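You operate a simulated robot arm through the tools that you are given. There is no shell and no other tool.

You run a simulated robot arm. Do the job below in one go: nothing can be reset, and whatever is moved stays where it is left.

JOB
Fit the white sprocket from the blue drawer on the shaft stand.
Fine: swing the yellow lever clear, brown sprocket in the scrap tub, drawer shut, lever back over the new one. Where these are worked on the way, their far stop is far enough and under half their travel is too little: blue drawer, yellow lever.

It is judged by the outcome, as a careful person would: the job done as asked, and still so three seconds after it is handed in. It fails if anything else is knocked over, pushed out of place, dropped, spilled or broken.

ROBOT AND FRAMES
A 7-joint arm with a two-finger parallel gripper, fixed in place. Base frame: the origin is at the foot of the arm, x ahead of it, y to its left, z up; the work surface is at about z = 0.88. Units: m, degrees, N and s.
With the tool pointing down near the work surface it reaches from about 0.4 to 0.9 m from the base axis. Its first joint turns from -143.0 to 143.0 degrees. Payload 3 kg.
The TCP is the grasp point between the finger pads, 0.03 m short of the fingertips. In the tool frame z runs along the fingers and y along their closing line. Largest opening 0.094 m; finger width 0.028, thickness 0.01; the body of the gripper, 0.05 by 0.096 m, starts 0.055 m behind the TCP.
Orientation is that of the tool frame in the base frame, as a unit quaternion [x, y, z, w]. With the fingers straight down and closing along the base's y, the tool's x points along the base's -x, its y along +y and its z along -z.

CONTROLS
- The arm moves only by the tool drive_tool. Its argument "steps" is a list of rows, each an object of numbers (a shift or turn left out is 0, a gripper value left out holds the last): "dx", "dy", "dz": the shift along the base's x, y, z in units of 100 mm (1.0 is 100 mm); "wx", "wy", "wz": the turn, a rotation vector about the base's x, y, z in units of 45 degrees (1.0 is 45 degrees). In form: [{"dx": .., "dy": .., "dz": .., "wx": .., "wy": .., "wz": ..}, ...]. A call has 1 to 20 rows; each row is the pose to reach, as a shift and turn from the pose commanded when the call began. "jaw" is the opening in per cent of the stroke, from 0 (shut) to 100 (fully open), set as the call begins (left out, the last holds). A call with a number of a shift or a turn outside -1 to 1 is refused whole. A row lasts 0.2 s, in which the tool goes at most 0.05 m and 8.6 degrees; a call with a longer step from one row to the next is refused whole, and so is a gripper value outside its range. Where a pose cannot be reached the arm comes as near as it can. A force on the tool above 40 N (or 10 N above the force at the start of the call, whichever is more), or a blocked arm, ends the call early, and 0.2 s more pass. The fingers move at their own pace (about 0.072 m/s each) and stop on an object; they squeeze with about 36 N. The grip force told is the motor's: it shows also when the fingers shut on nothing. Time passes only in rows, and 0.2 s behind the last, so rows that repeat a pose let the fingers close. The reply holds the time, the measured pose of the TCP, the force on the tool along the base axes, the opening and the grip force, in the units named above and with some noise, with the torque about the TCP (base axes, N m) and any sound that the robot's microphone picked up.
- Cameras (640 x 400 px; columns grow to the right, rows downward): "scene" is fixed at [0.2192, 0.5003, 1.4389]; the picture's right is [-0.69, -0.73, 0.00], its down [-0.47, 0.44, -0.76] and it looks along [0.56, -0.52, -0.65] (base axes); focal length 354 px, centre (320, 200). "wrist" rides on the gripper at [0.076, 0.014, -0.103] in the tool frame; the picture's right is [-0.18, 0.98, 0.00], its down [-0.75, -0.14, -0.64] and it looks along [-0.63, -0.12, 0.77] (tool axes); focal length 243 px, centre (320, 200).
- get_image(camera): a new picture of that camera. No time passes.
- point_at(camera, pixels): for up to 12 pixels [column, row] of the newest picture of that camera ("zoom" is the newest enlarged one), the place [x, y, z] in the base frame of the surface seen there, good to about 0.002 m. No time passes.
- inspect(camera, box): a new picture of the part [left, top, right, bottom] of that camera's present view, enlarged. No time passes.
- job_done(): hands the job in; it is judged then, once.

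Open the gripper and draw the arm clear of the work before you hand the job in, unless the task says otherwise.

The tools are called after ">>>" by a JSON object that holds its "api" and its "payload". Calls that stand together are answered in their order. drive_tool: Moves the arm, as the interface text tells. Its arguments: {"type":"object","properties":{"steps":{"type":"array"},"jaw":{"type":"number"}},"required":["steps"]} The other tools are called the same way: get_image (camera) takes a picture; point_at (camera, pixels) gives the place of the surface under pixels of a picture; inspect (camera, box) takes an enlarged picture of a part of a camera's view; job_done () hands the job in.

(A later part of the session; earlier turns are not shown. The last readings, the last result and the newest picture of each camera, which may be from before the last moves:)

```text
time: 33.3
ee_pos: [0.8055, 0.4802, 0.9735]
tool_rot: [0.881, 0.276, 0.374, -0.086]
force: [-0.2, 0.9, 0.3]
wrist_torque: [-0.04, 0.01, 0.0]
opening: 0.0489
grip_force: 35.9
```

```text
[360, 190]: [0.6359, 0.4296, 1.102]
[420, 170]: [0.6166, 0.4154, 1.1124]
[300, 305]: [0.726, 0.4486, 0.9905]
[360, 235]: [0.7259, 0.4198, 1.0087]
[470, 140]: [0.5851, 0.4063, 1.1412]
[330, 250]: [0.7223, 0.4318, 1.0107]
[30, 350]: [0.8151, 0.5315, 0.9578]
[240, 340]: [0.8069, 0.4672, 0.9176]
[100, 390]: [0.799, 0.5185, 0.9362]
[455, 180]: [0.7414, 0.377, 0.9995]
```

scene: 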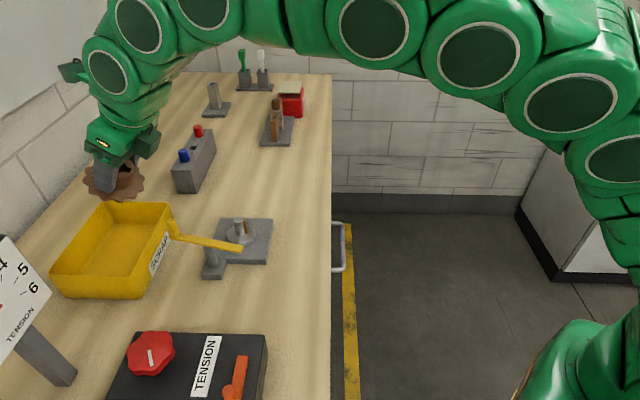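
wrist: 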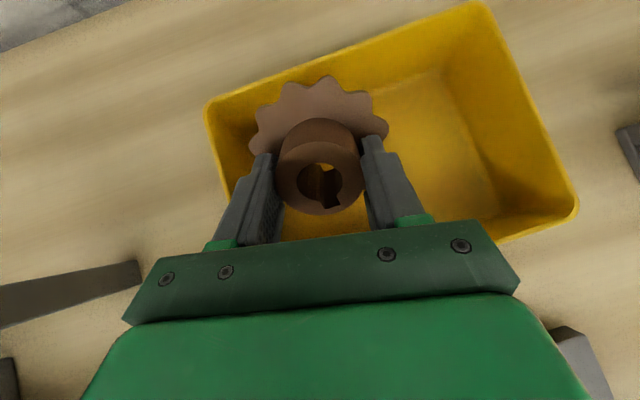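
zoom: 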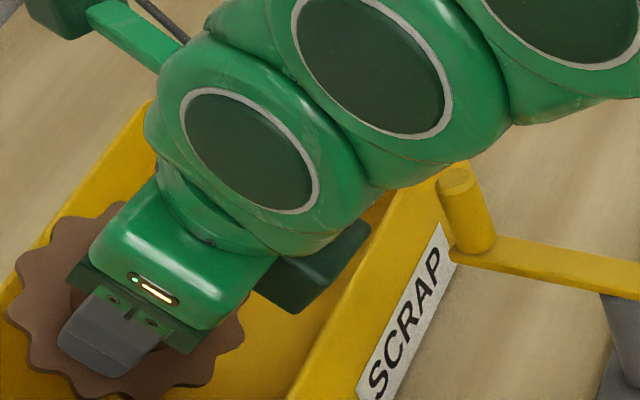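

Clearances allow a bit more; I lower 12 mm, then open the jaws slightly to release.

>>> {"api": "drive_tool", "payload": {"steps": [{"dz": -0.06}, {"dz": -0.12}, {"dz": -0.12}]}}

>>> {"api": "drive_tool", "payload": {"steps": [{"dz": 0}, {"dz": 0}, {"dz": 0}], "jaw": 68}}

>>> {"api": "get_image", "payload": {"camera": "wrist"}}

>>> {"api": "inspect", "payload": {"camera": "scene", "box": [30, 120, 250, 310]}}

```text
time: 34.1
ee_pos: [0.8064, 0.4792, 0.9622]
tool_rot: [0.881, 0.277, 0.373, -0.087]
force: [-0.2, 0.2, -1.9]
wrist_torque: [-0.04, -0.01, -0.02]
opening: 0.049
grip_force: 35.9
```

```text
time: 34.9
ee_pos: [0.8054, 0.4784, 0.9606]
tool_rot: [0.881, 0.276, 0.374, -0.086]
force: [-0.7, 0.1, -0.3]
wrist_torque: [0.03, 0.01, -0.02]
opening: 0.0639
grip_force: 0.0
```

```text
taken
```

wrist: 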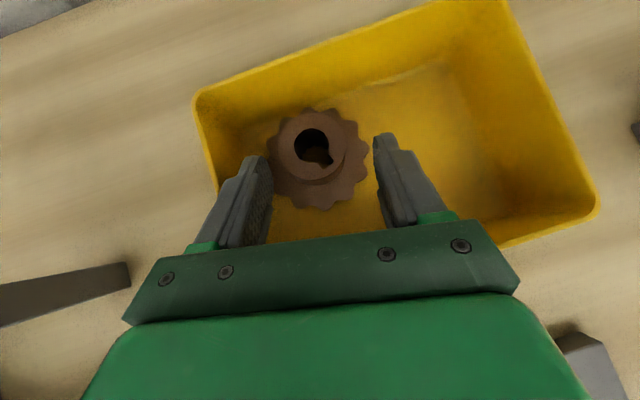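

```text
2.11 times, centred on (140, 215) of scene
```

zoom: 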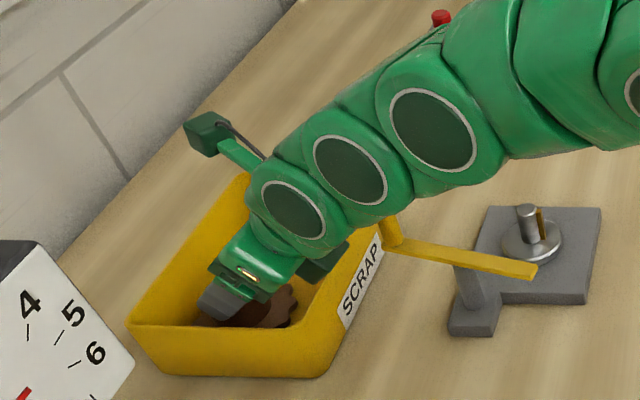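

The brown sprocket lies flat in the tub. I lift out, moving up and slightly inward, then straighten the tool.

>>> {"api": "drive_tool", "payload": {"steps": [{"dz": 0.15}, {"dz": 0.35}, {"dz": 0.55, "dx": -0.05, "dy": -0.03}, {"dz": 0.75, "dx": -0.12, "dy": -0.07}, {"dz": 0.95, "dx": -0.22, "dy": -0.13}, {"dz": 1.0, "dx": -0.35, "dy": -0.2}, {"dz": 1.0, "dx": -0.5, "dy": -0.35}, {"dz": 1.0, "dx": -0.65, "dy": -0.5}, {"dz": 1.0, "dx": -0.8, "dy": -0.65}]}}

>>> {"api": "drive_tool", "payload": {"steps": [{"dx": -0.1, "dy": -0.1, "dz": 0.1, "wx": -0.08, "wy": 0.14}, {"dx": -0.3, "dy": -0.25, "dz": 0.2, "wx": -0.16, "wy": 0.28}, {"dx": -0.5, "dy": -0.4, "dz": 0.2, "wx": -0.24, "wy": 0.42}, {"dx": -0.65, "dy": -0.6, "dz": 0.2, "wx": -0.32, "wy": 0.56}, {"dx": -0.75, "dy": -0.8, "dz": 0.2, "wx": -0.4, "wy": 0.7}, {"dx": -0.75, "dy": -1.0, "dz": 0.2, "wx": -0.48, "wy": 0.83}, {"dx": -0.75, "dy": -1.0, "dz": 0.2, "wx": -0.506, "wy": 0.863}, {"dx": -0.75, "dy": -1.0, "dz": 0.2, "wx": -0.506, "wy": 0.863}]}}

>>> {"api": "get_image", "payload": {"camera": "scene"}}

>>> {"api": "get_image", "payload": {"camera": "wrist"}}

```text
time: 36.9
ee_pos: [0.7257, 0.4141, 1.0617]
tool_rot: [0.881, 0.276, 0.374, -0.087]
force: [0.1, -0.4, 0.0]
wrist_torque: [0.0, -0.02, 0.01]
opening: 0.0641
grip_force: 0.0
```

```text
time: 38.7
ee_pos: [0.6496, 0.3147, 1.0811]
tool_rot: [0.954, 0.299, 0.0, 0.001]
force: [-0.1, 0.0, 0.7]
wrist_torque: [0.03, 0.01, 0.0]
opening: 0.0637
grip_force: 0.1
```

```text
taken
```

scene: 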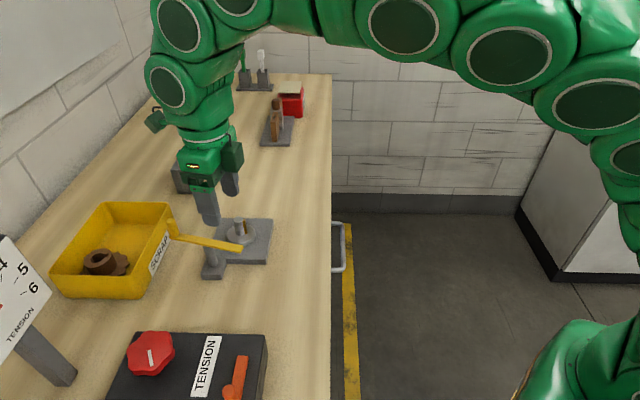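

```text
taken
```

wrist: 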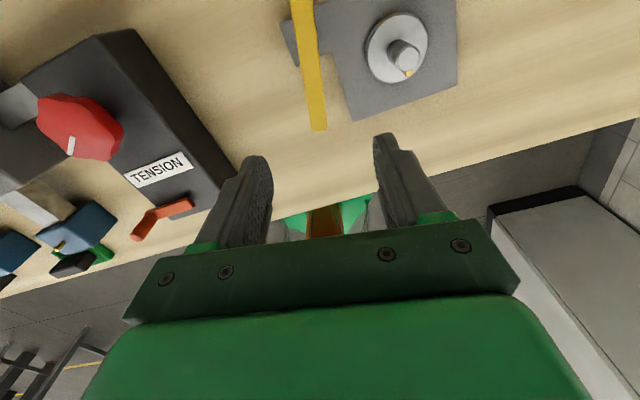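

The sprocket rests in the tub and the lever is undisturbed. Next is the drawer: I move out past the table edge toward the handle while turning the tool +100° so it closes across the handle bar.

>>> {"api": "drive_tool", "payload": {"steps": [{"dz": 0.2, "wz": 0.15}, {"dy": -0.15, "dz": 0.3, "wz": 0.3}, {"dx": -0.05, "dy": -0.35, "dz": 0.3, "wz": 0.45}, {"dx": -0.1, "dy": -0.55, "dz": 0.3, "wz": 0.6}, {"dx": -0.15, "dy": -0.75, "dz": 0.3, "wz": 0.75}, {"dx": -0.2, "dy": -0.9, "dz": 0.3, "wz": 0.9}, {"dx": -0.2, "dy": -1.0, "dz": 0.3, "wz": 1.0}, {"dx": -0.2, "dy": -1.0, "dz": 0.3, "wz": 1.0}]}}

>>> {"api": "drive_tool", "payload": {"steps": [{"dx": -0.05, "dy": -0.2, "wz": 0.15}, {"dx": -0.12, "dy": -0.4, "wz": 0.3}, {"dx": -0.2, "dy": -0.6, "wz": 0.45}, {"dx": -0.28, "dy": -0.8, "wz": 0.6}, {"dx": -0.36, "dy": -1.0, "wz": 0.75}, {"dx": -0.5, "dy": -1.0, "wz": 0.9}, {"dx": -0.5, "dy": -1.0, "wz": 1.0}, {"dx": -0.5, "dy": -1.0, "wz": 1.0}]}}

>>> {"api": "drive_tool", "payload": {"steps": [{"dy": -0.3, "wz": 0.11}, {"dy": -0.6, "wz": 0.22}, {"dy": -1.0, "wz": 0.22}, {"dy": -1.0, "wz": 0.22}]}}

>>> {"api": "get_image", "payload": {"camera": "wrist"}}

>>> {"api": "get_image", "payload": {"camera": "scene"}}

```text
time: 40.5
ee_pos: [0.6307, 0.213, 1.1086]
tool_rot: [0.767, 0.641, 0.001, -0.001]
force: [0.5, 0.9, -0.1]
wrist_torque: [0.01, -0.02, 0.01]
opening: 0.064
grip_force: 0.0
```

```text
time: 42.3
ee_pos: [0.5799, 0.1144, 1.1105]
tool_rot: [0.463, 0.886, 0.001, -0.001]
force: [0.4, -0.6, -0.3]
wrist_torque: [-0.01, 0.02, 0.03]
opening: 0.0641
grip_force: 0.1
```

```text
time: 43.3
ee_pos: [0.5806, 0.0165, 1.1092]
tool_rot: [0.385, 0.923, 0.0, 0.0]
force: [0.4, 0.5, 1.0]
wrist_torque: [-0.02, 0.0, 0.0]
opening: 0.0639
grip_force: 0.0
```

```text
taken
```

wrist: 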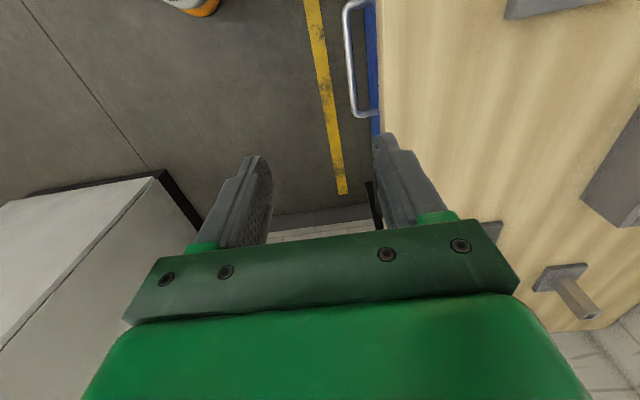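

```text
taken
```

scene: 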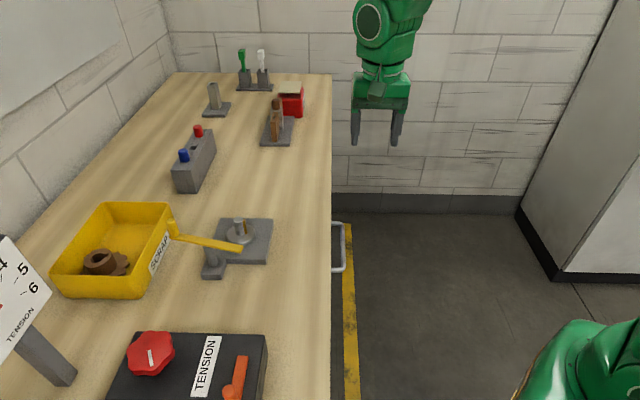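

The wrist camera sees the handle at (352,55) and the blue drawer front beside it at (372,60). I zoom in there.

>>> {"api": "inspect", "payload": {"camera": "wrist", "box": [310, 0, 430, 140]}}

```text
2.86 times, centred on (370, 70) of wrist
```

zoom: 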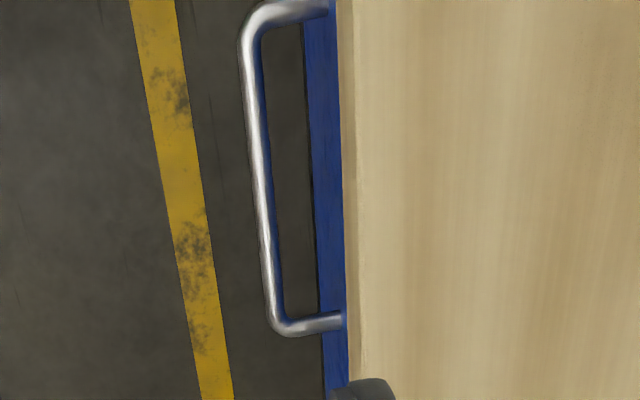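

>>> {"api": "point_at", "payload": {"camera": "zoom", "pixels": [[252, 60], [258, 150], [266, 230], [274, 300], [300, 12], [320, 322], [320, 80], [328, 200], [335, 300], [312, 180], [346, 200], [355, 200]]}}

```text
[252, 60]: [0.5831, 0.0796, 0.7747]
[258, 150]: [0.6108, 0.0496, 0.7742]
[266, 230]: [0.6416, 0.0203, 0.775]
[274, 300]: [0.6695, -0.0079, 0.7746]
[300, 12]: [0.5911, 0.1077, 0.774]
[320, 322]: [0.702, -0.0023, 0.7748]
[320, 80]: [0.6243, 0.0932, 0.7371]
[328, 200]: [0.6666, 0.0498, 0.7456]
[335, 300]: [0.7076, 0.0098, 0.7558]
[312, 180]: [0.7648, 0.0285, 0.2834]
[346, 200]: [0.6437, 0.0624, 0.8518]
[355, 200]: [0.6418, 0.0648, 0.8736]
```

Bar centre line ≈ x+y=0.662 at z≈0.771, drawer front 39 mm behind it, table edge 32 mm behind. I tilt the tool 40° inward and set a 30 mm opening, descending outside the table edge.

>>> {"api": "drive_tool", "payload": {"steps": [{"dx": -0.04, "dy": -0.1, "wx": 0.105, "wy": -0.105}, {"dx": -0.08, "dy": -0.2, "dz": -0.1, "wx": 0.21, "wy": -0.21}, {"dx": -0.12, "dy": -0.3, "dz": -0.2, "wx": 0.315, "wy": -0.315}, {"dx": -0.16, "dy": -0.4, "dz": -0.35, "wx": 0.42, "wy": -0.42}, {"dx": -0.2, "dy": -0.45, "dz": -0.5, "wx": 0.525, "wy": -0.525}, {"dx": -0.2, "dy": -0.45, "dz": -0.7, "wx": 0.6285, "wy": -0.6285}, {"dx": -0.2, "dy": -0.45, "dz": -0.9, "wx": 0.6285, "wy": -0.6285}, {"dx": -0.2, "dy": -0.45, "dz": -0.9, "wx": 0.6285, "wy": -0.6285}], "jaw": 34}}

>>> {"api": "get_image", "payload": {"camera": "scene"}}

>>> {"api": "get_image", "payload": {"camera": "wrist"}}

```text
time: 45.1
ee_pos: [0.5589, -0.0312, 1.0213]
tool_rot: [0.361, 0.867, 0.317, 0.129]
force: [0.0, -1.5, 0.7]
wrist_torque: [0.02, 0.01, -0.01]
opening: 0.0321
grip_force: 0.2
```

```text
taken
```

scene: 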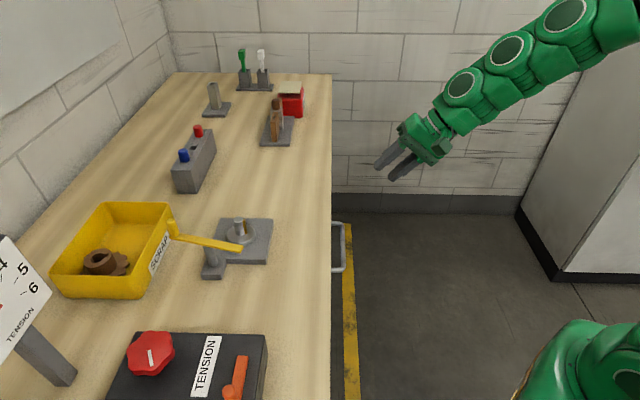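

```text
taken
```

wrist: 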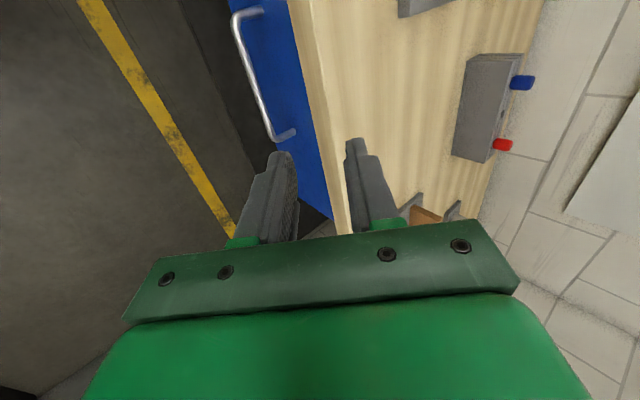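

Tilt is as planned. The bar is visible at about (255,85) in the wrist picture; I measure it again from this angle.

>>> {"api": "point_at", "payload": {"camera": "wrist", "pixels": [[240, 40], [250, 72], [258, 100], [264, 120], [285, 132], [290, 80], [310, 160], [245, 55]]}}

>>> {"api": "drive_tool", "payload": {"steps": [{"dz": -0.2}, {"dz": -0.4}, {"dz": -0.6}, {"dz": -0.8}, {"dz": -0.9}, {"dz": -0.9}]}}

```text
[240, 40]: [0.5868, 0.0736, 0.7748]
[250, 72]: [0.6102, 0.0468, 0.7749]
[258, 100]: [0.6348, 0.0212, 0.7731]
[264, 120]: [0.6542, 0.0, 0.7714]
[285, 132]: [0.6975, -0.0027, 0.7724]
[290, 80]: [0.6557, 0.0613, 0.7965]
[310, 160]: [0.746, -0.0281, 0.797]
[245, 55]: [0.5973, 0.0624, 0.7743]
```

```text
time: 46.5
ee_pos: [0.5614, -0.0306, 0.9304]
tool_rot: [0.362, 0.867, 0.316, 0.13]
force: [0.2, -0.1, 0.5]
wrist_torque: [0.03, 0.01, -0.01]
opening: 0.0319
grip_force: 0.1
```

The bar centre is confirmed near (0.6235,0.0365,0.771). I move to the pre-grasp point along the approach axis.

>>> {"api": "drive_tool", "payload": {"steps": [{"dz": -0.2}, {"dz": -0.4, "dx": 0.05, "dy": 0.06}, {"dz": -0.6, "dx": 0.1, "dy": 0.12}, {"dz": -0.75, "dx": 0.15, "dy": 0.18}, {"dz": -0.86, "dx": 0.19, "dy": 0.225}, {"dz": -0.86, "dx": 0.19, "dy": 0.225}]}}

>>> {"api": "get_image", "payload": {"camera": "wrist"}}

>>> {"api": "inspect", "payload": {"camera": "scene", "box": [280, 130, 480, 290]}}

```text
time: 47.9
ee_pos: [0.5783, -0.0082, 0.8449]
tool_rot: [0.362, 0.867, 0.317, 0.13]
force: [0.1, -0.6, 0.1]
wrist_torque: [-0.01, -0.01, 0.02]
opening: 0.0319
grip_force: 0.0
```

```text
taken
```

wrist: 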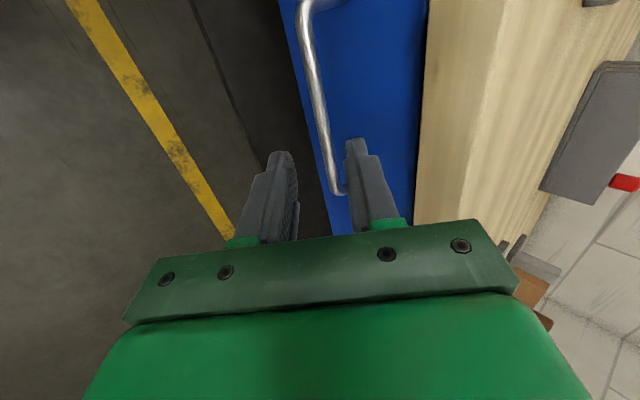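

```text
2.50 times, centred on (380, 210) of scene
```

zoom: 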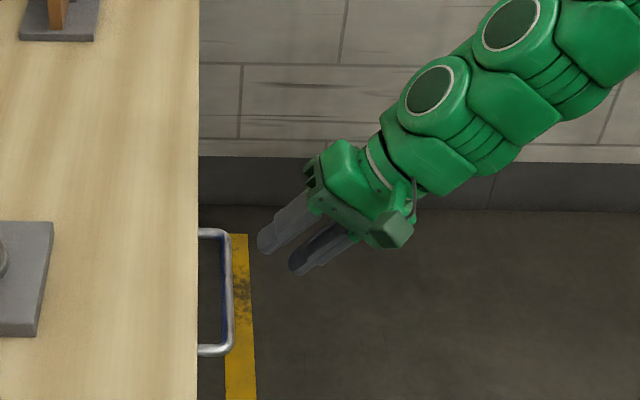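

The fingers line up with the handle's middle. I advance along the tool axis 80 mm slowly to straddle the bar.

>>> {"api": "drive_tool", "payload": {"steps": [{"dx": 0.07, "dy": 0.07, "dz": -0.12}, {"dx": 0.14, "dy": 0.14, "dz": -0.24}, {"dx": 0.21, "dy": 0.21, "dz": -0.36}, {"dx": 0.27, "dy": 0.27, "dz": -0.46}, {"dx": 0.32, "dy": 0.32, "dz": -0.54}, {"dx": 0.365, "dy": 0.365, "dz": -0.615}, {"dx": 0.365, "dy": 0.365, "dz": -0.615}]}}

>>> {"api": "get_image", "payload": {"camera": "wrist"}}

>>> {"api": "inspect", "payload": {"camera": "scene", "box": [300, 180, 420, 290]}}

```text
time: 49.5
ee_pos: [0.616, 0.028, 0.7838]
tool_rot: [0.361, 0.868, 0.316, 0.13]
force: [0.1, -0.4, 0.7]
wrist_torque: [0.0, 0.01, 0.0]
opening: 0.0318
grip_force: 0.1
```

```text
taken
```

wrist: 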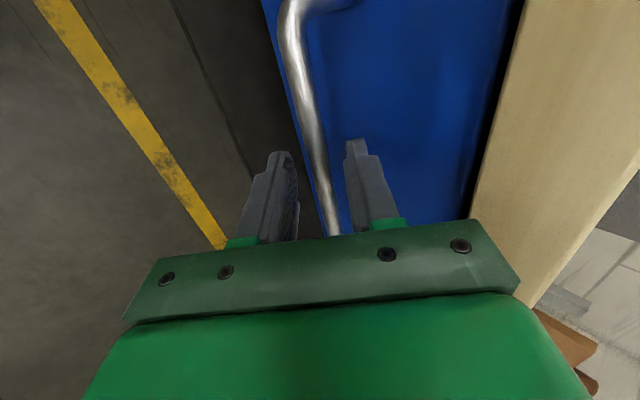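

```text
3.64 times, centred on (360, 235) of scene
```

zoom: 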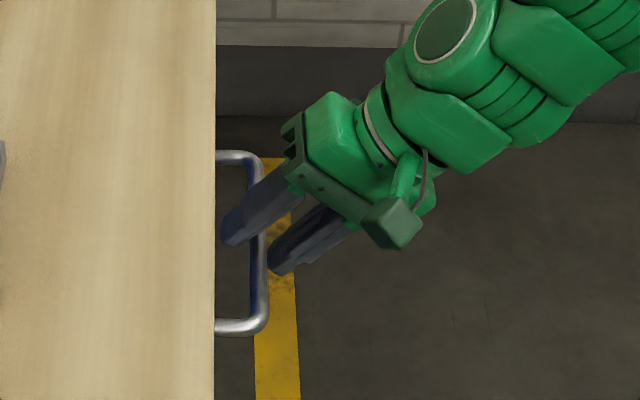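

The bar lies between the fingers. I close on it.

>>> {"api": "drive_tool", "payload": {"steps": [{"dz": 0}, {"dz": 0}, {"dz": 0}], "jaw": 0}}

>>> {"api": "get_image", "payload": {"camera": "wrist"}}

```text
time: 50.3
ee_pos: [0.6165, 0.0282, 0.7836]
tool_rot: [0.361, 0.867, 0.317, 0.13]
force: [0.9, 0.2, 15.3]
wrist_torque: [0.28, -0.05, 0.03]
opening: 0.0118
grip_force: 45.4
```

```text
taken
```

wrist: 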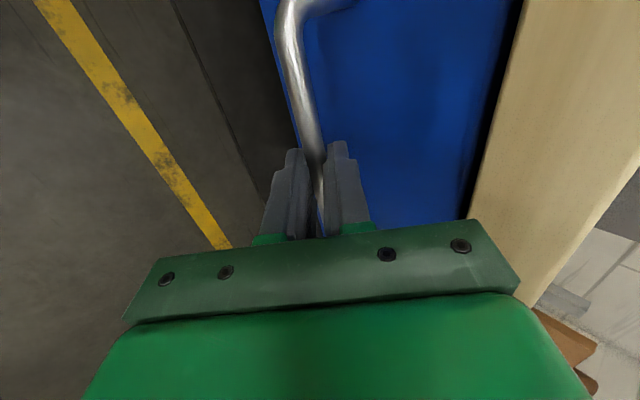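

The bar is gripped (opening 11.8 mm). I pull outward along (−0.707,−0.707) slowly.

>>> {"api": "drive_tool", "payload": {"steps": [{"dx": -0.03, "dy": -0.03}, {"dx": -0.07, "dy": -0.07}, {"dx": -0.12, "dy": -0.12}, {"dx": -0.18, "dy": -0.18}, {"dx": -0.25, "dy": -0.25}, {"dx": -0.32, "dy": -0.32}, {"dx": -0.39, "dy": -0.39}, {"dx": -0.46, "dy": -0.46}, {"dx": -0.53, "dy": -0.53}, {"dx": -0.6, "dy": -0.6}, {"dx": -0.67, "dy": -0.67}]}}

>>> {"api": "get_image", "payload": {"camera": "scene"}}

>>> {"api": "get_image", "payload": {"camera": "wrist"}}

```text
time: 52.6
ee_pos: [0.5548, -0.0329, 0.7849]
tool_rot: [0.363, 0.866, 0.317, 0.131]
force: [1.7, 0.3, -9.5]
wrist_torque: [-0.35, -0.31, -0.37]
opening: 0.0116
grip_force: 44.7
stopped in row 11: the force on the tool passed its limit at 41 N (the readings are from after the stop); the commanded pose is now the measured one
```

```text
taken
```

scene: 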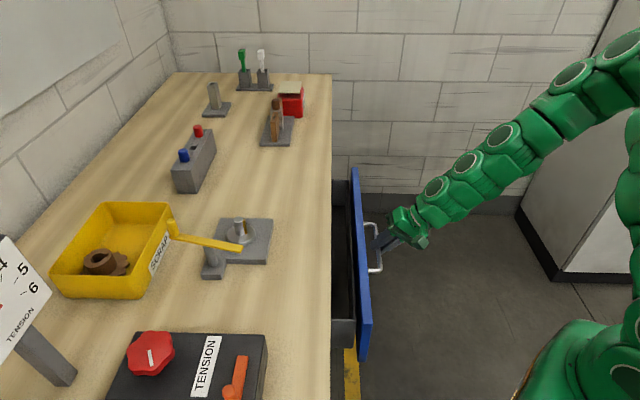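

```text
taken
```

wrist: 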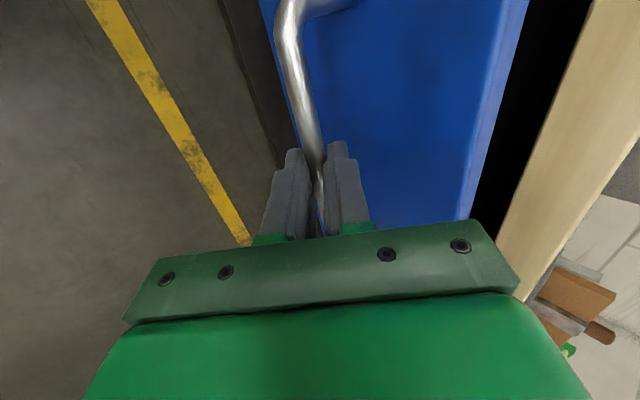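

The drawer is out ≈87 mm and a force limit tripped. I try pulling on to see whether that is the stop.

>>> {"api": "drive_tool", "payload": {"steps": [{"dx": -0.04, "dy": -0.04}, {"dx": -0.09, "dy": -0.09}, {"dx": -0.15, "dy": -0.15}, {"dx": -0.21, "dy": -0.21}, {"dx": -0.27, "dy": -0.27}, {"dx": -0.33, "dy": -0.33}, {"dx": -0.4, "dy": -0.4}, {"dx": -0.47, "dy": -0.47}, {"dx": -0.54, "dy": -0.54}, {"dx": -0.61, "dy": -0.61}]}}

>>> {"api": "get_image", "payload": {"camera": "scene"}}

```text
time: 53.8
ee_pos: [0.5278, -0.0597, 0.7835]
tool_rot: [0.362, 0.868, 0.315, 0.129]
force: [-0.7, -0.6, -9.7]
wrist_torque: [0.19, 0.49, 0.61]
opening: 0.0117
grip_force: 45.0
stopped in row 5: the force on the tool passed its limit at 41 N (the readings are from after the stop); the commanded pose is now the measured one
```

```text
taken
```

scene: 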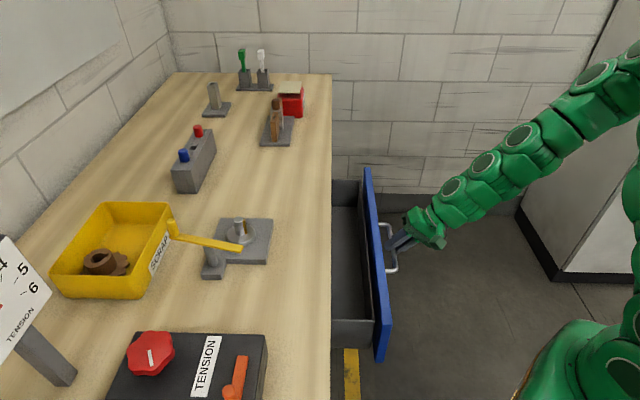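

It moved another 38 mm, so this is only drag, not the stop. I keep pulling with smaller steps.

>>> {"api": "drive_tool", "payload": {"steps": [{"dx": -0.03, "dy": -0.03}, {"dx": -0.06, "dy": -0.06}, {"dx": -0.09, "dy": -0.09}, {"dx": -0.12, "dy": -0.12}, {"dx": -0.15, "dy": -0.15}, {"dx": -0.18, "dy": -0.18}, {"dx": -0.21, "dy": -0.21}, {"dx": -0.24, "dy": -0.24}, {"dx": -0.27, "dy": -0.27}, {"dx": -0.3, "dy": -0.3}, {"dx": -0.33, "dy": -0.33}, {"dx": -0.36, "dy": -0.36}, {"dx": -0.39, "dy": -0.39}, {"dx": -0.42, "dy": -0.42}]}}

>>> {"api": "get_image", "payload": {"camera": "scene"}}

>>> {"api": "get_image", "payload": {"camera": "wrist"}}

```text
time: 56.8
ee_pos: [0.4943, -0.0926, 0.7842]
tool_rot: [0.362, 0.868, 0.315, 0.127]
force: [-27.5, 27.3, -10.8]
wrist_torque: [0.64, 0.78, 0.84]
opening: 0.0115
grip_force: 45.0
out of reach, approached as far as the arm can: row 12, 13, 14
```

```text
taken
```

scene: 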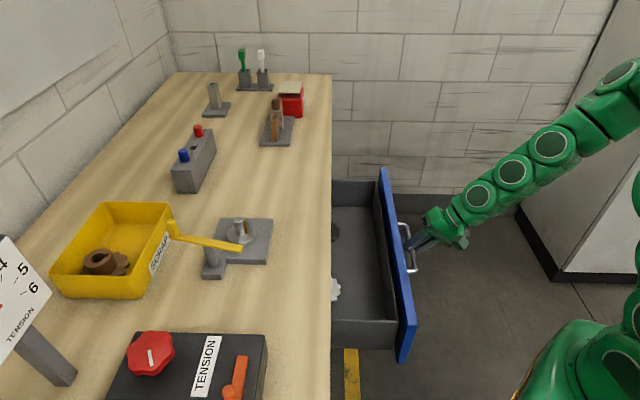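

```text
taken
```

wrist: 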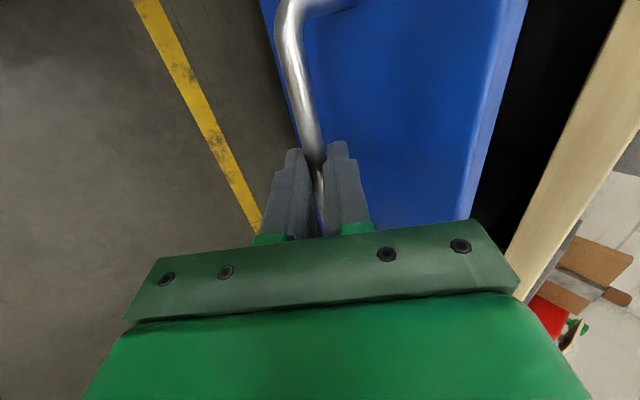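

The drawer is out 172 mm and the arm is at its inner reach limit in this posture. A white sprocket shows at (335,290) just emerging from under the table edge. I measure the drawer parts.

>>> {"api": "inspect", "payload": {"camera": "scene", "box": [310, 160, 470, 370]}}

>>> {"api": "point_at", "payload": {"camera": "scene", "pixels": [[383, 172], [408, 350], [396, 250], [336, 290], [336, 233], [360, 260], [360, 185], [345, 330], [400, 230], [405, 355], [373, 200]]}}

```text
1.90 times, centred on (390, 265) of scene
```

zoom: 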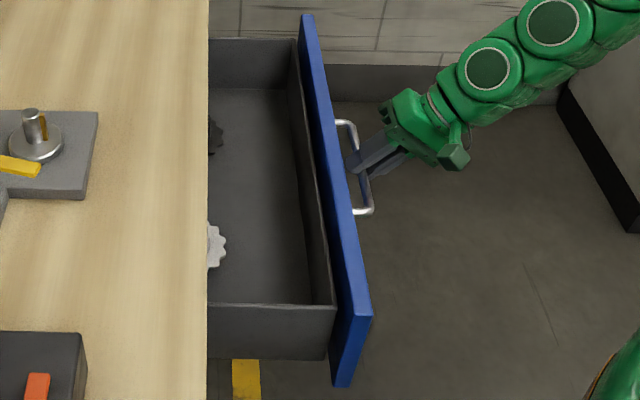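

```text
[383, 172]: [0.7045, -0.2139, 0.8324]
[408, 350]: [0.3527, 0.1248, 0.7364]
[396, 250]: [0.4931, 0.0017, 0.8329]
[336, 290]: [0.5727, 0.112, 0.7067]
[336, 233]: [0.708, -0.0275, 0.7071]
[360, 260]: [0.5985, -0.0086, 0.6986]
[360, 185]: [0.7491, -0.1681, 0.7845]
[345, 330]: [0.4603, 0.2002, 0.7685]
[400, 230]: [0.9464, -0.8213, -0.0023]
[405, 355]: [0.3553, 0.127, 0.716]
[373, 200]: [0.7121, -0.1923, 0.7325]
```

The front panel top is z≈0.833, drawer floor ≈0.699, and the sprocket's near edge is still under the table. I'll release the handle and instead push the front panel outward from inside the drawer with a vertical tool. First: open, back off, rise and straighten.

>>> {"api": "drive_tool", "payload": {"steps": [{"dz": 0}, {"dz": 0}, {"dz": 0}], "jaw": 34}}

>>> {"api": "drive_tool", "payload": {"steps": [{"dx": -0.04, "dy": -0.04, "dz": 0.07}, {"dx": -0.1, "dy": -0.1, "dz": 0.17}, {"dx": -0.18, "dy": -0.18, "dz": 0.3}, {"dx": -0.26, "dy": -0.26, "dz": 0.44}, {"dx": -0.3, "dy": -0.3, "dz": 0.7}, {"dx": -0.3, "dy": -0.3, "dz": 1.0}]}}

>>> {"api": "get_image", "payload": {"camera": "scene"}}

```text
time: 57.6
ee_pos: [0.4958, -0.0957, 0.7848]
tool_rot: [0.362, 0.868, 0.315, 0.129]
force: [0.4, -0.7, 0.8]
wrist_torque: [-0.01, 0.02, -0.03]
opening: 0.032
grip_force: 0.0
```

```text
time: 59.0
ee_pos: [0.4442, -0.1224, 0.8759]
tool_rot: [0.267, 0.909, 0.293, 0.124]
force: [4.7, 0.6, 2.5]
wrist_torque: [-0.03, 0.37, 0.09]
opening: 0.0318
grip_force: 0.1
out of reach, approached as far as the arm can: row 2, 3, 4, 5
```

```text
taken
```

scene: 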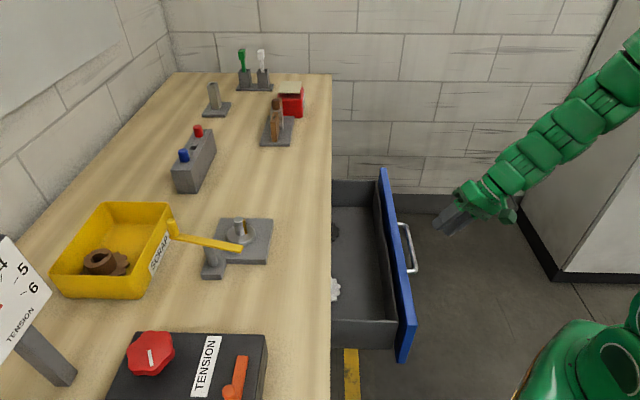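

The tool is clear of the handle (the arm shifted posture a bit at its limit), and the drawer is unchanged. I rise, move outward, and straighten the tool to vertical.

>>> {"api": "drive_tool", "payload": {"steps": [{"dz": 0.3}, {"dz": 0.6, "wx": -0.1, "wy": 0.08}, {"dx": 0.1, "dy": 0.1, "dz": 0.9, "wx": -0.2, "wy": 0.165}, {"dx": 0.3, "dy": 0.3, "dz": 1.0, "wx": -0.31, "wy": 0.255}, {"dx": 0.5, "dy": 0.45, "dz": 1.0, "wx": -0.42, "wy": 0.345}, {"dx": 0.7, "dy": 0.6, "dz": 1.0, "wx": -0.53, "wy": 0.435}, {"dx": 0.85, "dy": 0.75, "dz": 1.0, "wx": -0.641, "wy": 0.5256}, {"dx": 0.95, "dy": 0.9, "dz": 1.0, "wx": -0.641, "wy": 0.5256}, {"dx": 0.95, "dy": 0.9, "dz": 1.0, "wx": -0.641, "wy": 0.5256}], "jaw": 0}}

>>> {"api": "get_image", "payload": {"camera": "wrist"}}

>>> {"api": "get_image", "payload": {"camera": "scene"}}

```text
time: 61.0
ee_pos: [0.5623, -0.0358, 0.9833]
tool_rot: [0.376, 0.926, 0.012, 0.037]
force: [0.5, 0.0, -0.1]
wrist_torque: [0.0, -0.03, 0.0]
opening: 0.0
grip_force: 33.4
```

```text
taken
```

wrist: 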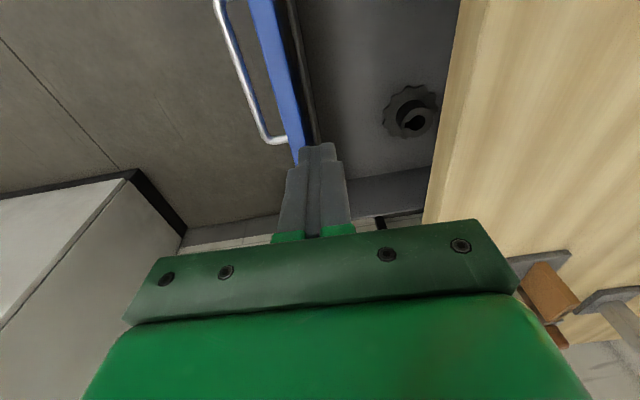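

```text
taken
```

scene: 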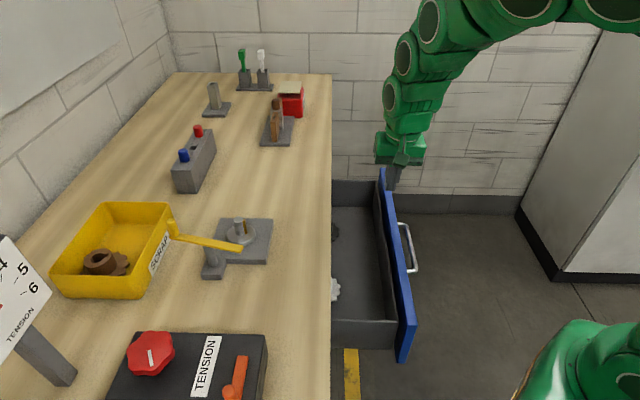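

The tool is nearly vertical, at the panel's inner edge. I straighten the last 4.5°, shift inward behind the panel, and descend inside the drawer.

>>> {"api": "drive_tool", "payload": {"steps": [{"dx": 0.05, "dy": 0.14, "wx": 0.007, "wy": 0.05}, {"dx": 0.107, "dy": 0.288, "wx": 0.007, "wy": 0.099}, {"dx": 0.107, "dy": 0.288, "dz": -0.3, "wx": 0.007, "wy": 0.099}, {"dx": 0.107, "dy": 0.288, "dz": -0.6, "wx": 0.007, "wy": 0.099}, {"dx": 0.107, "dy": 0.288, "dz": -0.9, "wx": 0.007, "wy": 0.099}, {"dx": 0.107, "dy": 0.288, "dz": -0.9, "wx": 0.007, "wy": 0.099}]}}

>>> {"api": "get_image", "payload": {"camera": "wrist"}}

>>> {"api": "inspect", "payload": {"camera": "scene", "box": [300, 110, 460, 370]}}

```text
time: 62.4
ee_pos: [0.5715, -0.0068, 0.8939]
tool_rot: [0.376, 0.927, -0.001, 0.0]
force: [0.8, -0.2, 0.3]
wrist_torque: [0.03, 0.01, 0.02]
opening: 0.0001
grip_force: 33.2
```

```text
taken
```

wrist: 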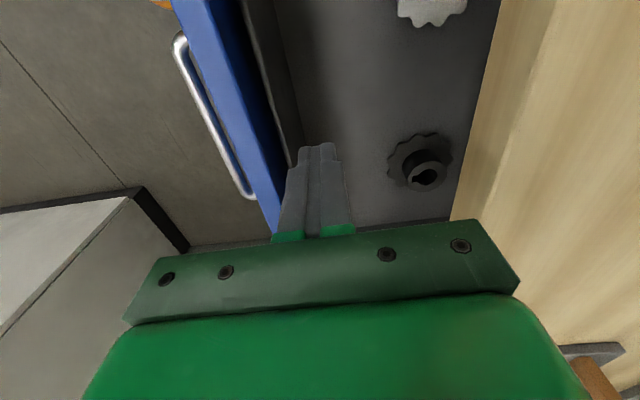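

```text
1.54 times, centred on (380, 240) of scene
```

zoom: 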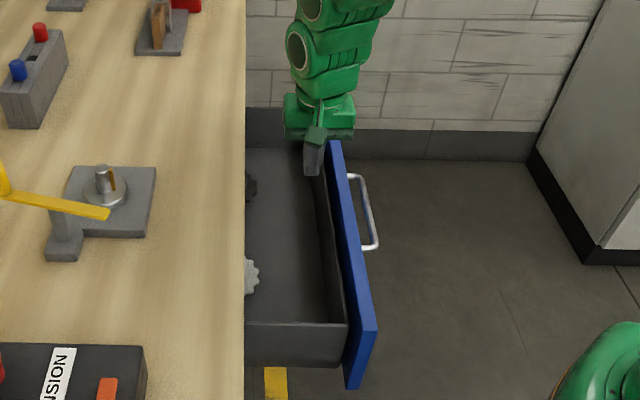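

Tip is above the inside of the drawer. I measure the panel/front wall inner faces and sprocket edge from the wrist view.

>>> {"api": "point_at", "payload": {"camera": "wrist", "pixels": [[225, 80], [215, 40], [262, 60], [270, 90], [285, 100], [300, 60], [425, 15], [420, 165], [240, 60], [430, 225]]}}

```text
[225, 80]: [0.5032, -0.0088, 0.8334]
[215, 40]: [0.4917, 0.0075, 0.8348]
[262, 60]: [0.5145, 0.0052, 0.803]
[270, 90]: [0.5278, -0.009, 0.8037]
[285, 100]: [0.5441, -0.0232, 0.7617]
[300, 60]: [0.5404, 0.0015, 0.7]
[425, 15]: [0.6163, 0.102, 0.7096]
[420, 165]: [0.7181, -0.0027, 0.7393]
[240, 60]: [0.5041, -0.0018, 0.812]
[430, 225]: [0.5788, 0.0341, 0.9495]
```

Box front wall's inner face is at about n=0.373 m (top z 0.803). I descend to TCP z≈0.802 and push outward in small steps.

>>> {"api": "drive_tool", "payload": {"steps": [{"dz": -0.25}, {"dz": -0.5}, {"dz": -0.75}, {"dz": -0.92}, {"dz": -0.92}]}}

>>> {"api": "drive_tool", "payload": {"steps": [{"dx": -0.05, "dy": -0.05}, {"dx": -0.1, "dy": -0.1}, {"dx": -0.13, "dy": -0.13}, {"dx": -0.16, "dy": -0.16}, {"dx": -0.19, "dy": -0.19}, {"dx": -0.22, "dy": -0.22}, {"dx": -0.26, "dy": -0.26}, {"dx": -0.3, "dy": -0.3}, {"dx": -0.34, "dy": -0.34}, {"dx": -0.38, "dy": -0.38}, {"dx": -0.42, "dy": -0.42}, {"dx": -0.46, "dy": -0.46}]}}

>>> {"api": "get_image", "payload": {"camera": "wrist"}}

>>> {"api": "get_image", "payload": {"camera": "scene"}}

```text
time: 63.6
ee_pos: [0.5727, -0.0077, 0.8007]
tool_rot: [0.376, 0.927, 0.0, 0.001]
force: [0.5, 0.4, 1.0]
wrist_torque: [-0.01, 0.0, -0.01]
opening: 0.0
grip_force: 32.9
```

```text
time: 66.2
ee_pos: [0.5263, -0.0529, 0.8007]
tool_rot: [0.377, 0.926, 0.0, -0.001]
force: [0.4, 0.1, 0.3]
wrist_torque: [-0.01, 0.02, -0.02]
opening: 0.0
grip_force: 32.4
```

```text
taken
```

wrist: 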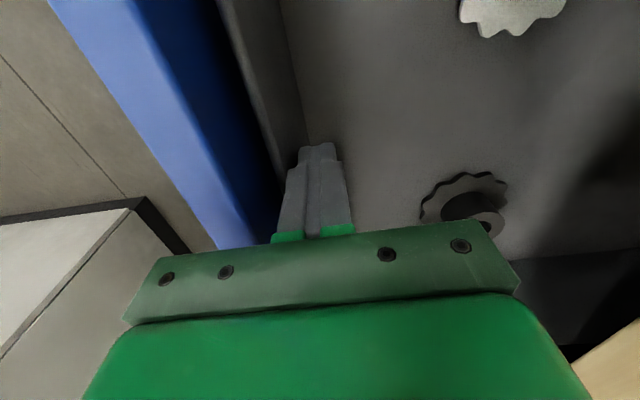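

```text
taken
```

scene: 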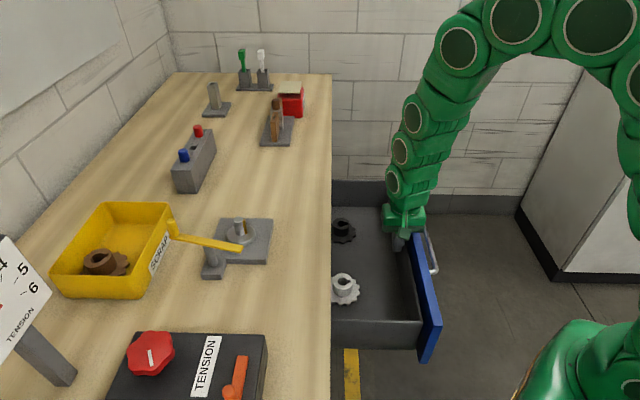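

The drawer slides easily; the white sprocket is now fully visible at (344,288). I push about 55 mm more.

>>> {"api": "drive_tool", "payload": {"steps": [{"dx": -0.04, "dy": -0.04}, {"dx": -0.08, "dy": -0.08}, {"dx": -0.12, "dy": -0.12}, {"dx": -0.16, "dy": -0.16}, {"dx": -0.2, "dy": -0.2}, {"dx": -0.24, "dy": -0.24}, {"dx": -0.28, "dy": -0.28}, {"dx": -0.32, "dy": -0.32}, {"dx": -0.36, "dy": -0.36}, {"dx": -0.4, "dy": -0.4}]}}

>>> {"api": "get_image", "payload": {"camera": "scene"}}

```text
time: 68.4
ee_pos: [0.485, -0.0923, 0.7993]
tool_rot: [0.377, 0.926, -0.001, 0.0]
force: [-0.4, 0.4, 0.5]
wrist_torque: [-0.04, -0.03, 0.0]
opening: 0.0001
grip_force: 32.5
```

```text
taken
```

scene: 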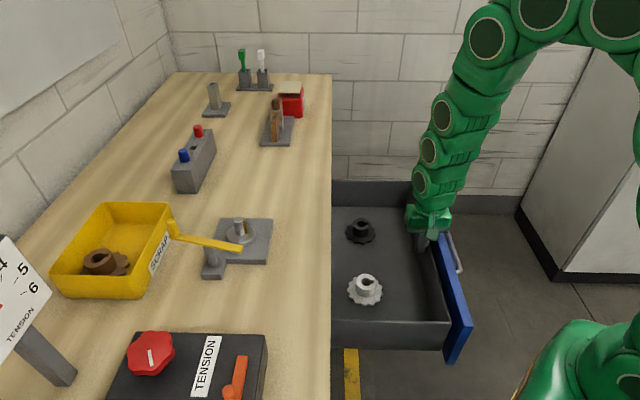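

The drawer is now about 0.28 m out and the white sprocket at (365,287) stands well clear of the table edge. I zoom on it.

>>> {"api": "inspect", "payload": {"camera": "scene", "box": [325, 255, 405, 325]}}

```text
5.71 times, centred on (365, 290) of scene
```

zoom: 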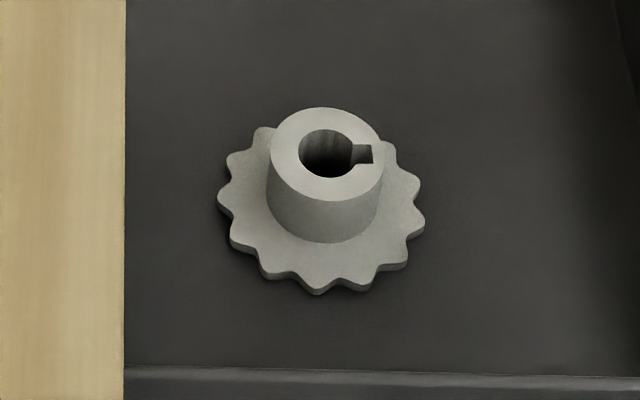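

>>> {"api": "point_at", "payload": {"camera": "zoom", "pixels": [[273, 150], [380, 155], [325, 112], [322, 197], [365, 154], [287, 150], [355, 148], [240, 260], [230, 160], [405, 170], [100, 200], [500, 100]]}}

```text
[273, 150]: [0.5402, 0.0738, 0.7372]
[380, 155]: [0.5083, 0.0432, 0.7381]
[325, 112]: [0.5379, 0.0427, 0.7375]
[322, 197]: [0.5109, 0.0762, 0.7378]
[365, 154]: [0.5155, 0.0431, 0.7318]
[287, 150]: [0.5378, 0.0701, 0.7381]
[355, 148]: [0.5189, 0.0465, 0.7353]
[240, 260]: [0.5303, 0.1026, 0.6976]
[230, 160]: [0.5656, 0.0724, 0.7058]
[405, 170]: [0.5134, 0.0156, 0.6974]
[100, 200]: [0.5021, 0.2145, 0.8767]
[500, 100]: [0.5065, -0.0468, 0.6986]
```

White hub centre ≈(0.5243,0.059), top z≈0.738, keyway pointing ≈−134°, the same as the shaft key, so no turn is needed between pick and place. I back off the panel, rise out of the drawer, open the jaws and go above the white sprocket.

>>> {"api": "drive_tool", "payload": {"steps": [{"dx": 0.05, "dy": 0.05}, {"dx": 0.1, "dy": 0.1}, {"dx": 0.1, "dy": 0.1, "dz": 0.2}, {"dx": 0.1, "dy": 0.1, "dz": 0.5}, {"dx": 0.1, "dy": 0.1, "dz": 0.8}, {"dx": 0.1, "dy": 0.1, "dz": 1.0}]}}

>>> {"api": "drive_tool", "payload": {"steps": [{"dx": 0.05, "dy": 0.2}, {"dx": 0.1, "dy": 0.45}, {"dx": 0.17, "dy": 0.75}, {"dx": 0.23, "dy": 1.0}, {"dx": 0.23, "dy": 1.0}], "jaw": 85}}

>>> {"api": "get_image", "payload": {"camera": "wrist"}}

>>> {"api": "get_image", "payload": {"camera": "scene"}}

```text
time: 69.8
ee_pos: [0.4955, -0.0816, 0.9016]
tool_rot: [0.376, 0.926, -0.001, -0.002]
force: [0.4, 0.0, 0.2]
wrist_torque: [0.0, -0.02, 0.01]
opening: 0.0
grip_force: 32.5
```

```text
time: 71.0
ee_pos: [0.5174, 0.018, 0.9006]
tool_rot: [0.376, 0.927, 0.0, 0.0]
force: [0.4, -0.4, 0.4]
wrist_torque: [0.02, 0.0, 0.02]
opening: 0.0795
grip_force: 0.0
```

```text
taken
```

wrist: 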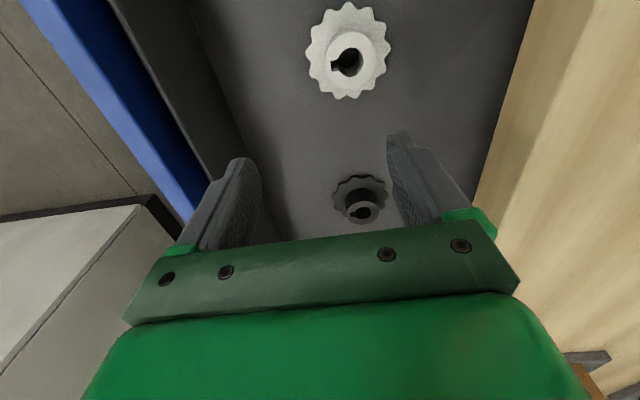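

```text
taken
```

scene: 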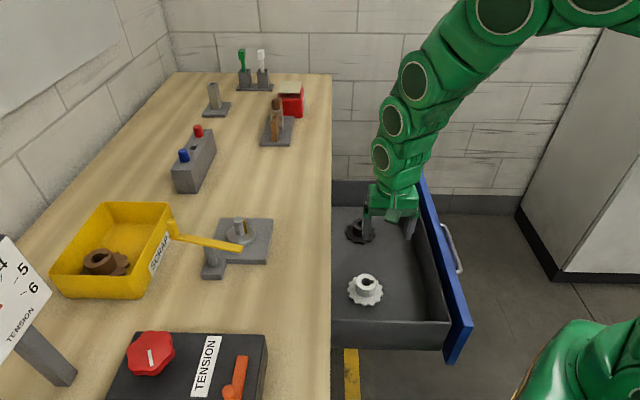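

White sprocket shows at (347,58) in the wrist view with its keyway to the left. I zoom to measure centre and keyway angle.

>>> {"api": "inspect", "payload": {"camera": "wrist", "box": [300, 0, 396, 110]}}

```text
3.64 times, centred on (348, 55) of wrist
```

zoom: 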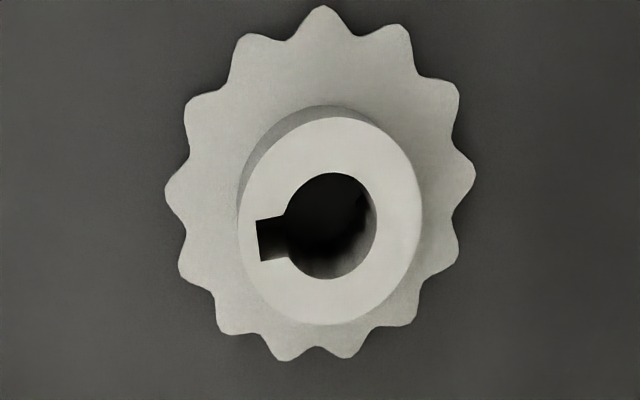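

>>> {"api": "point_at", "payload": {"camera": "zoom", "pixels": [[245, 220], [415, 220], [330, 123], [335, 318], [250, 222], [253, 262], [385, 225], [330, 285], [332, 165], [180, 195], [465, 180]]}}

```text
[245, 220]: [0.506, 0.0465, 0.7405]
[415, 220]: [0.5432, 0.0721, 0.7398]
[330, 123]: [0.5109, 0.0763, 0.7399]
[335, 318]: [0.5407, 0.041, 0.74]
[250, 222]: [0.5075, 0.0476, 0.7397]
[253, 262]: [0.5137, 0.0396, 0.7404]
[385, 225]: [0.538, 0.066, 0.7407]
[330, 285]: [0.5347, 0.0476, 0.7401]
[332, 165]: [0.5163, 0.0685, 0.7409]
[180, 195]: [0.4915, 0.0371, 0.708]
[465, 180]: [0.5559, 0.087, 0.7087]
```

Centre ≈(0.5252,0.059), keyway ≈−135°. I move over it and descend to grip height (TCP z≈0.745) in two stages.

>>> {"api": "drive_tool", "payload": {"steps": [{"dx": 0.04, "dy": 0.2}, {"dx": 0.078, "dy": 0.41}, {"dx": 0.078, "dy": 0.41, "dz": -0.25}, {"dx": 0.078, "dy": 0.41, "dz": -0.5}, {"dx": 0.078, "dy": 0.41, "dz": -0.75}, {"dx": 0.078, "dy": 0.41, "dz": -0.95}, {"dx": 0.078, "dy": 0.41, "dz": -0.95}], "jaw": 80}}

>>> {"api": "get_image", "payload": {"camera": "wrist"}}

>>> {"api": "get_image", "payload": {"camera": "scene"}}

```text
time: 72.6
ee_pos: [0.5259, 0.0588, 0.8064]
tool_rot: [0.376, 0.927, -0.001, -0.001]
force: [0.9, 0.5, 0.6]
wrist_torque: [0.0, 0.01, -0.02]
opening: 0.0751
grip_force: 0.0
```

```text
taken
```

wrist: 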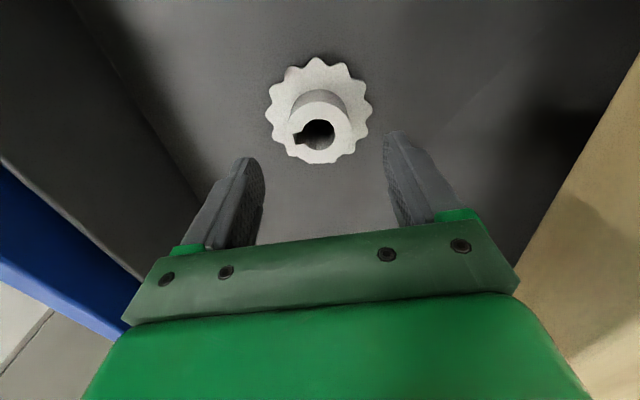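

```text
taken
```

scene: 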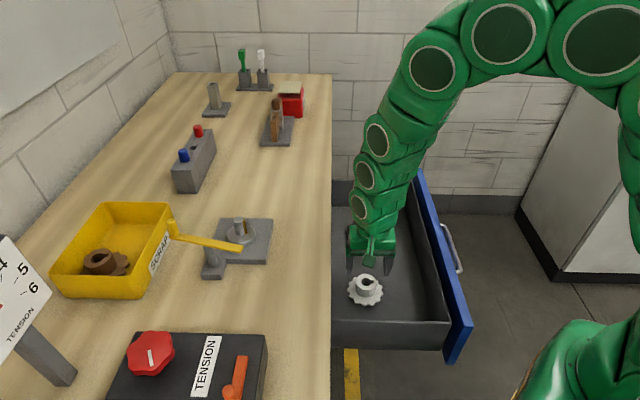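

Hub is centred between the fingers. I descend the last 61 mm and check.

>>> {"api": "drive_tool", "payload": {"steps": [{"dz": -0.15}, {"dz": -0.3}, {"dz": -0.45}, {"dz": -0.55}, {"dz": -0.61}, {"dz": -0.61}]}}

>>> {"api": "get_image", "payload": {"camera": "wrist"}}

>>> {"api": "inspect", "payload": {"camera": "scene", "box": [310, 200, 470, 340]}}

```text
time: 74.0
ee_pos: [0.526, 0.0595, 0.7459]
tool_rot: [0.377, 0.926, -0.001, -0.001]
force: [0.5, 0.4, 0.5]
wrist_torque: [0.04, 0.0, 0.0]
opening: 0.0756
grip_force: 0.1
```

```text
taken
```

wrist: 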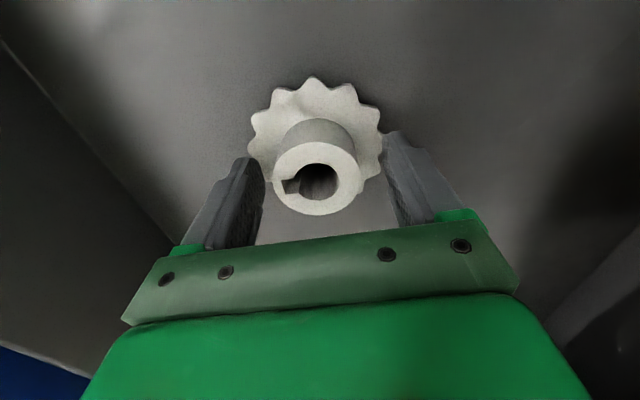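

```text
2.86 times, centred on (390, 270) of scene
```

zoom: 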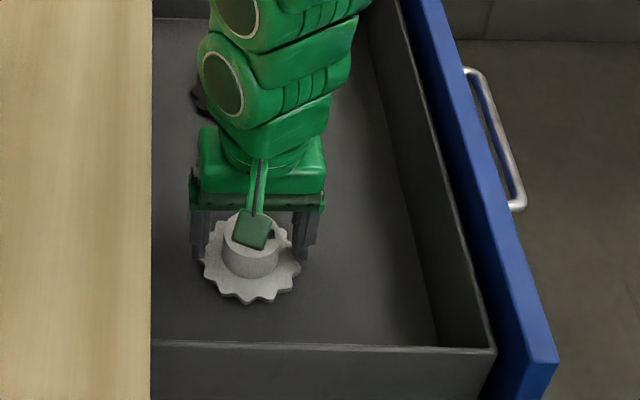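

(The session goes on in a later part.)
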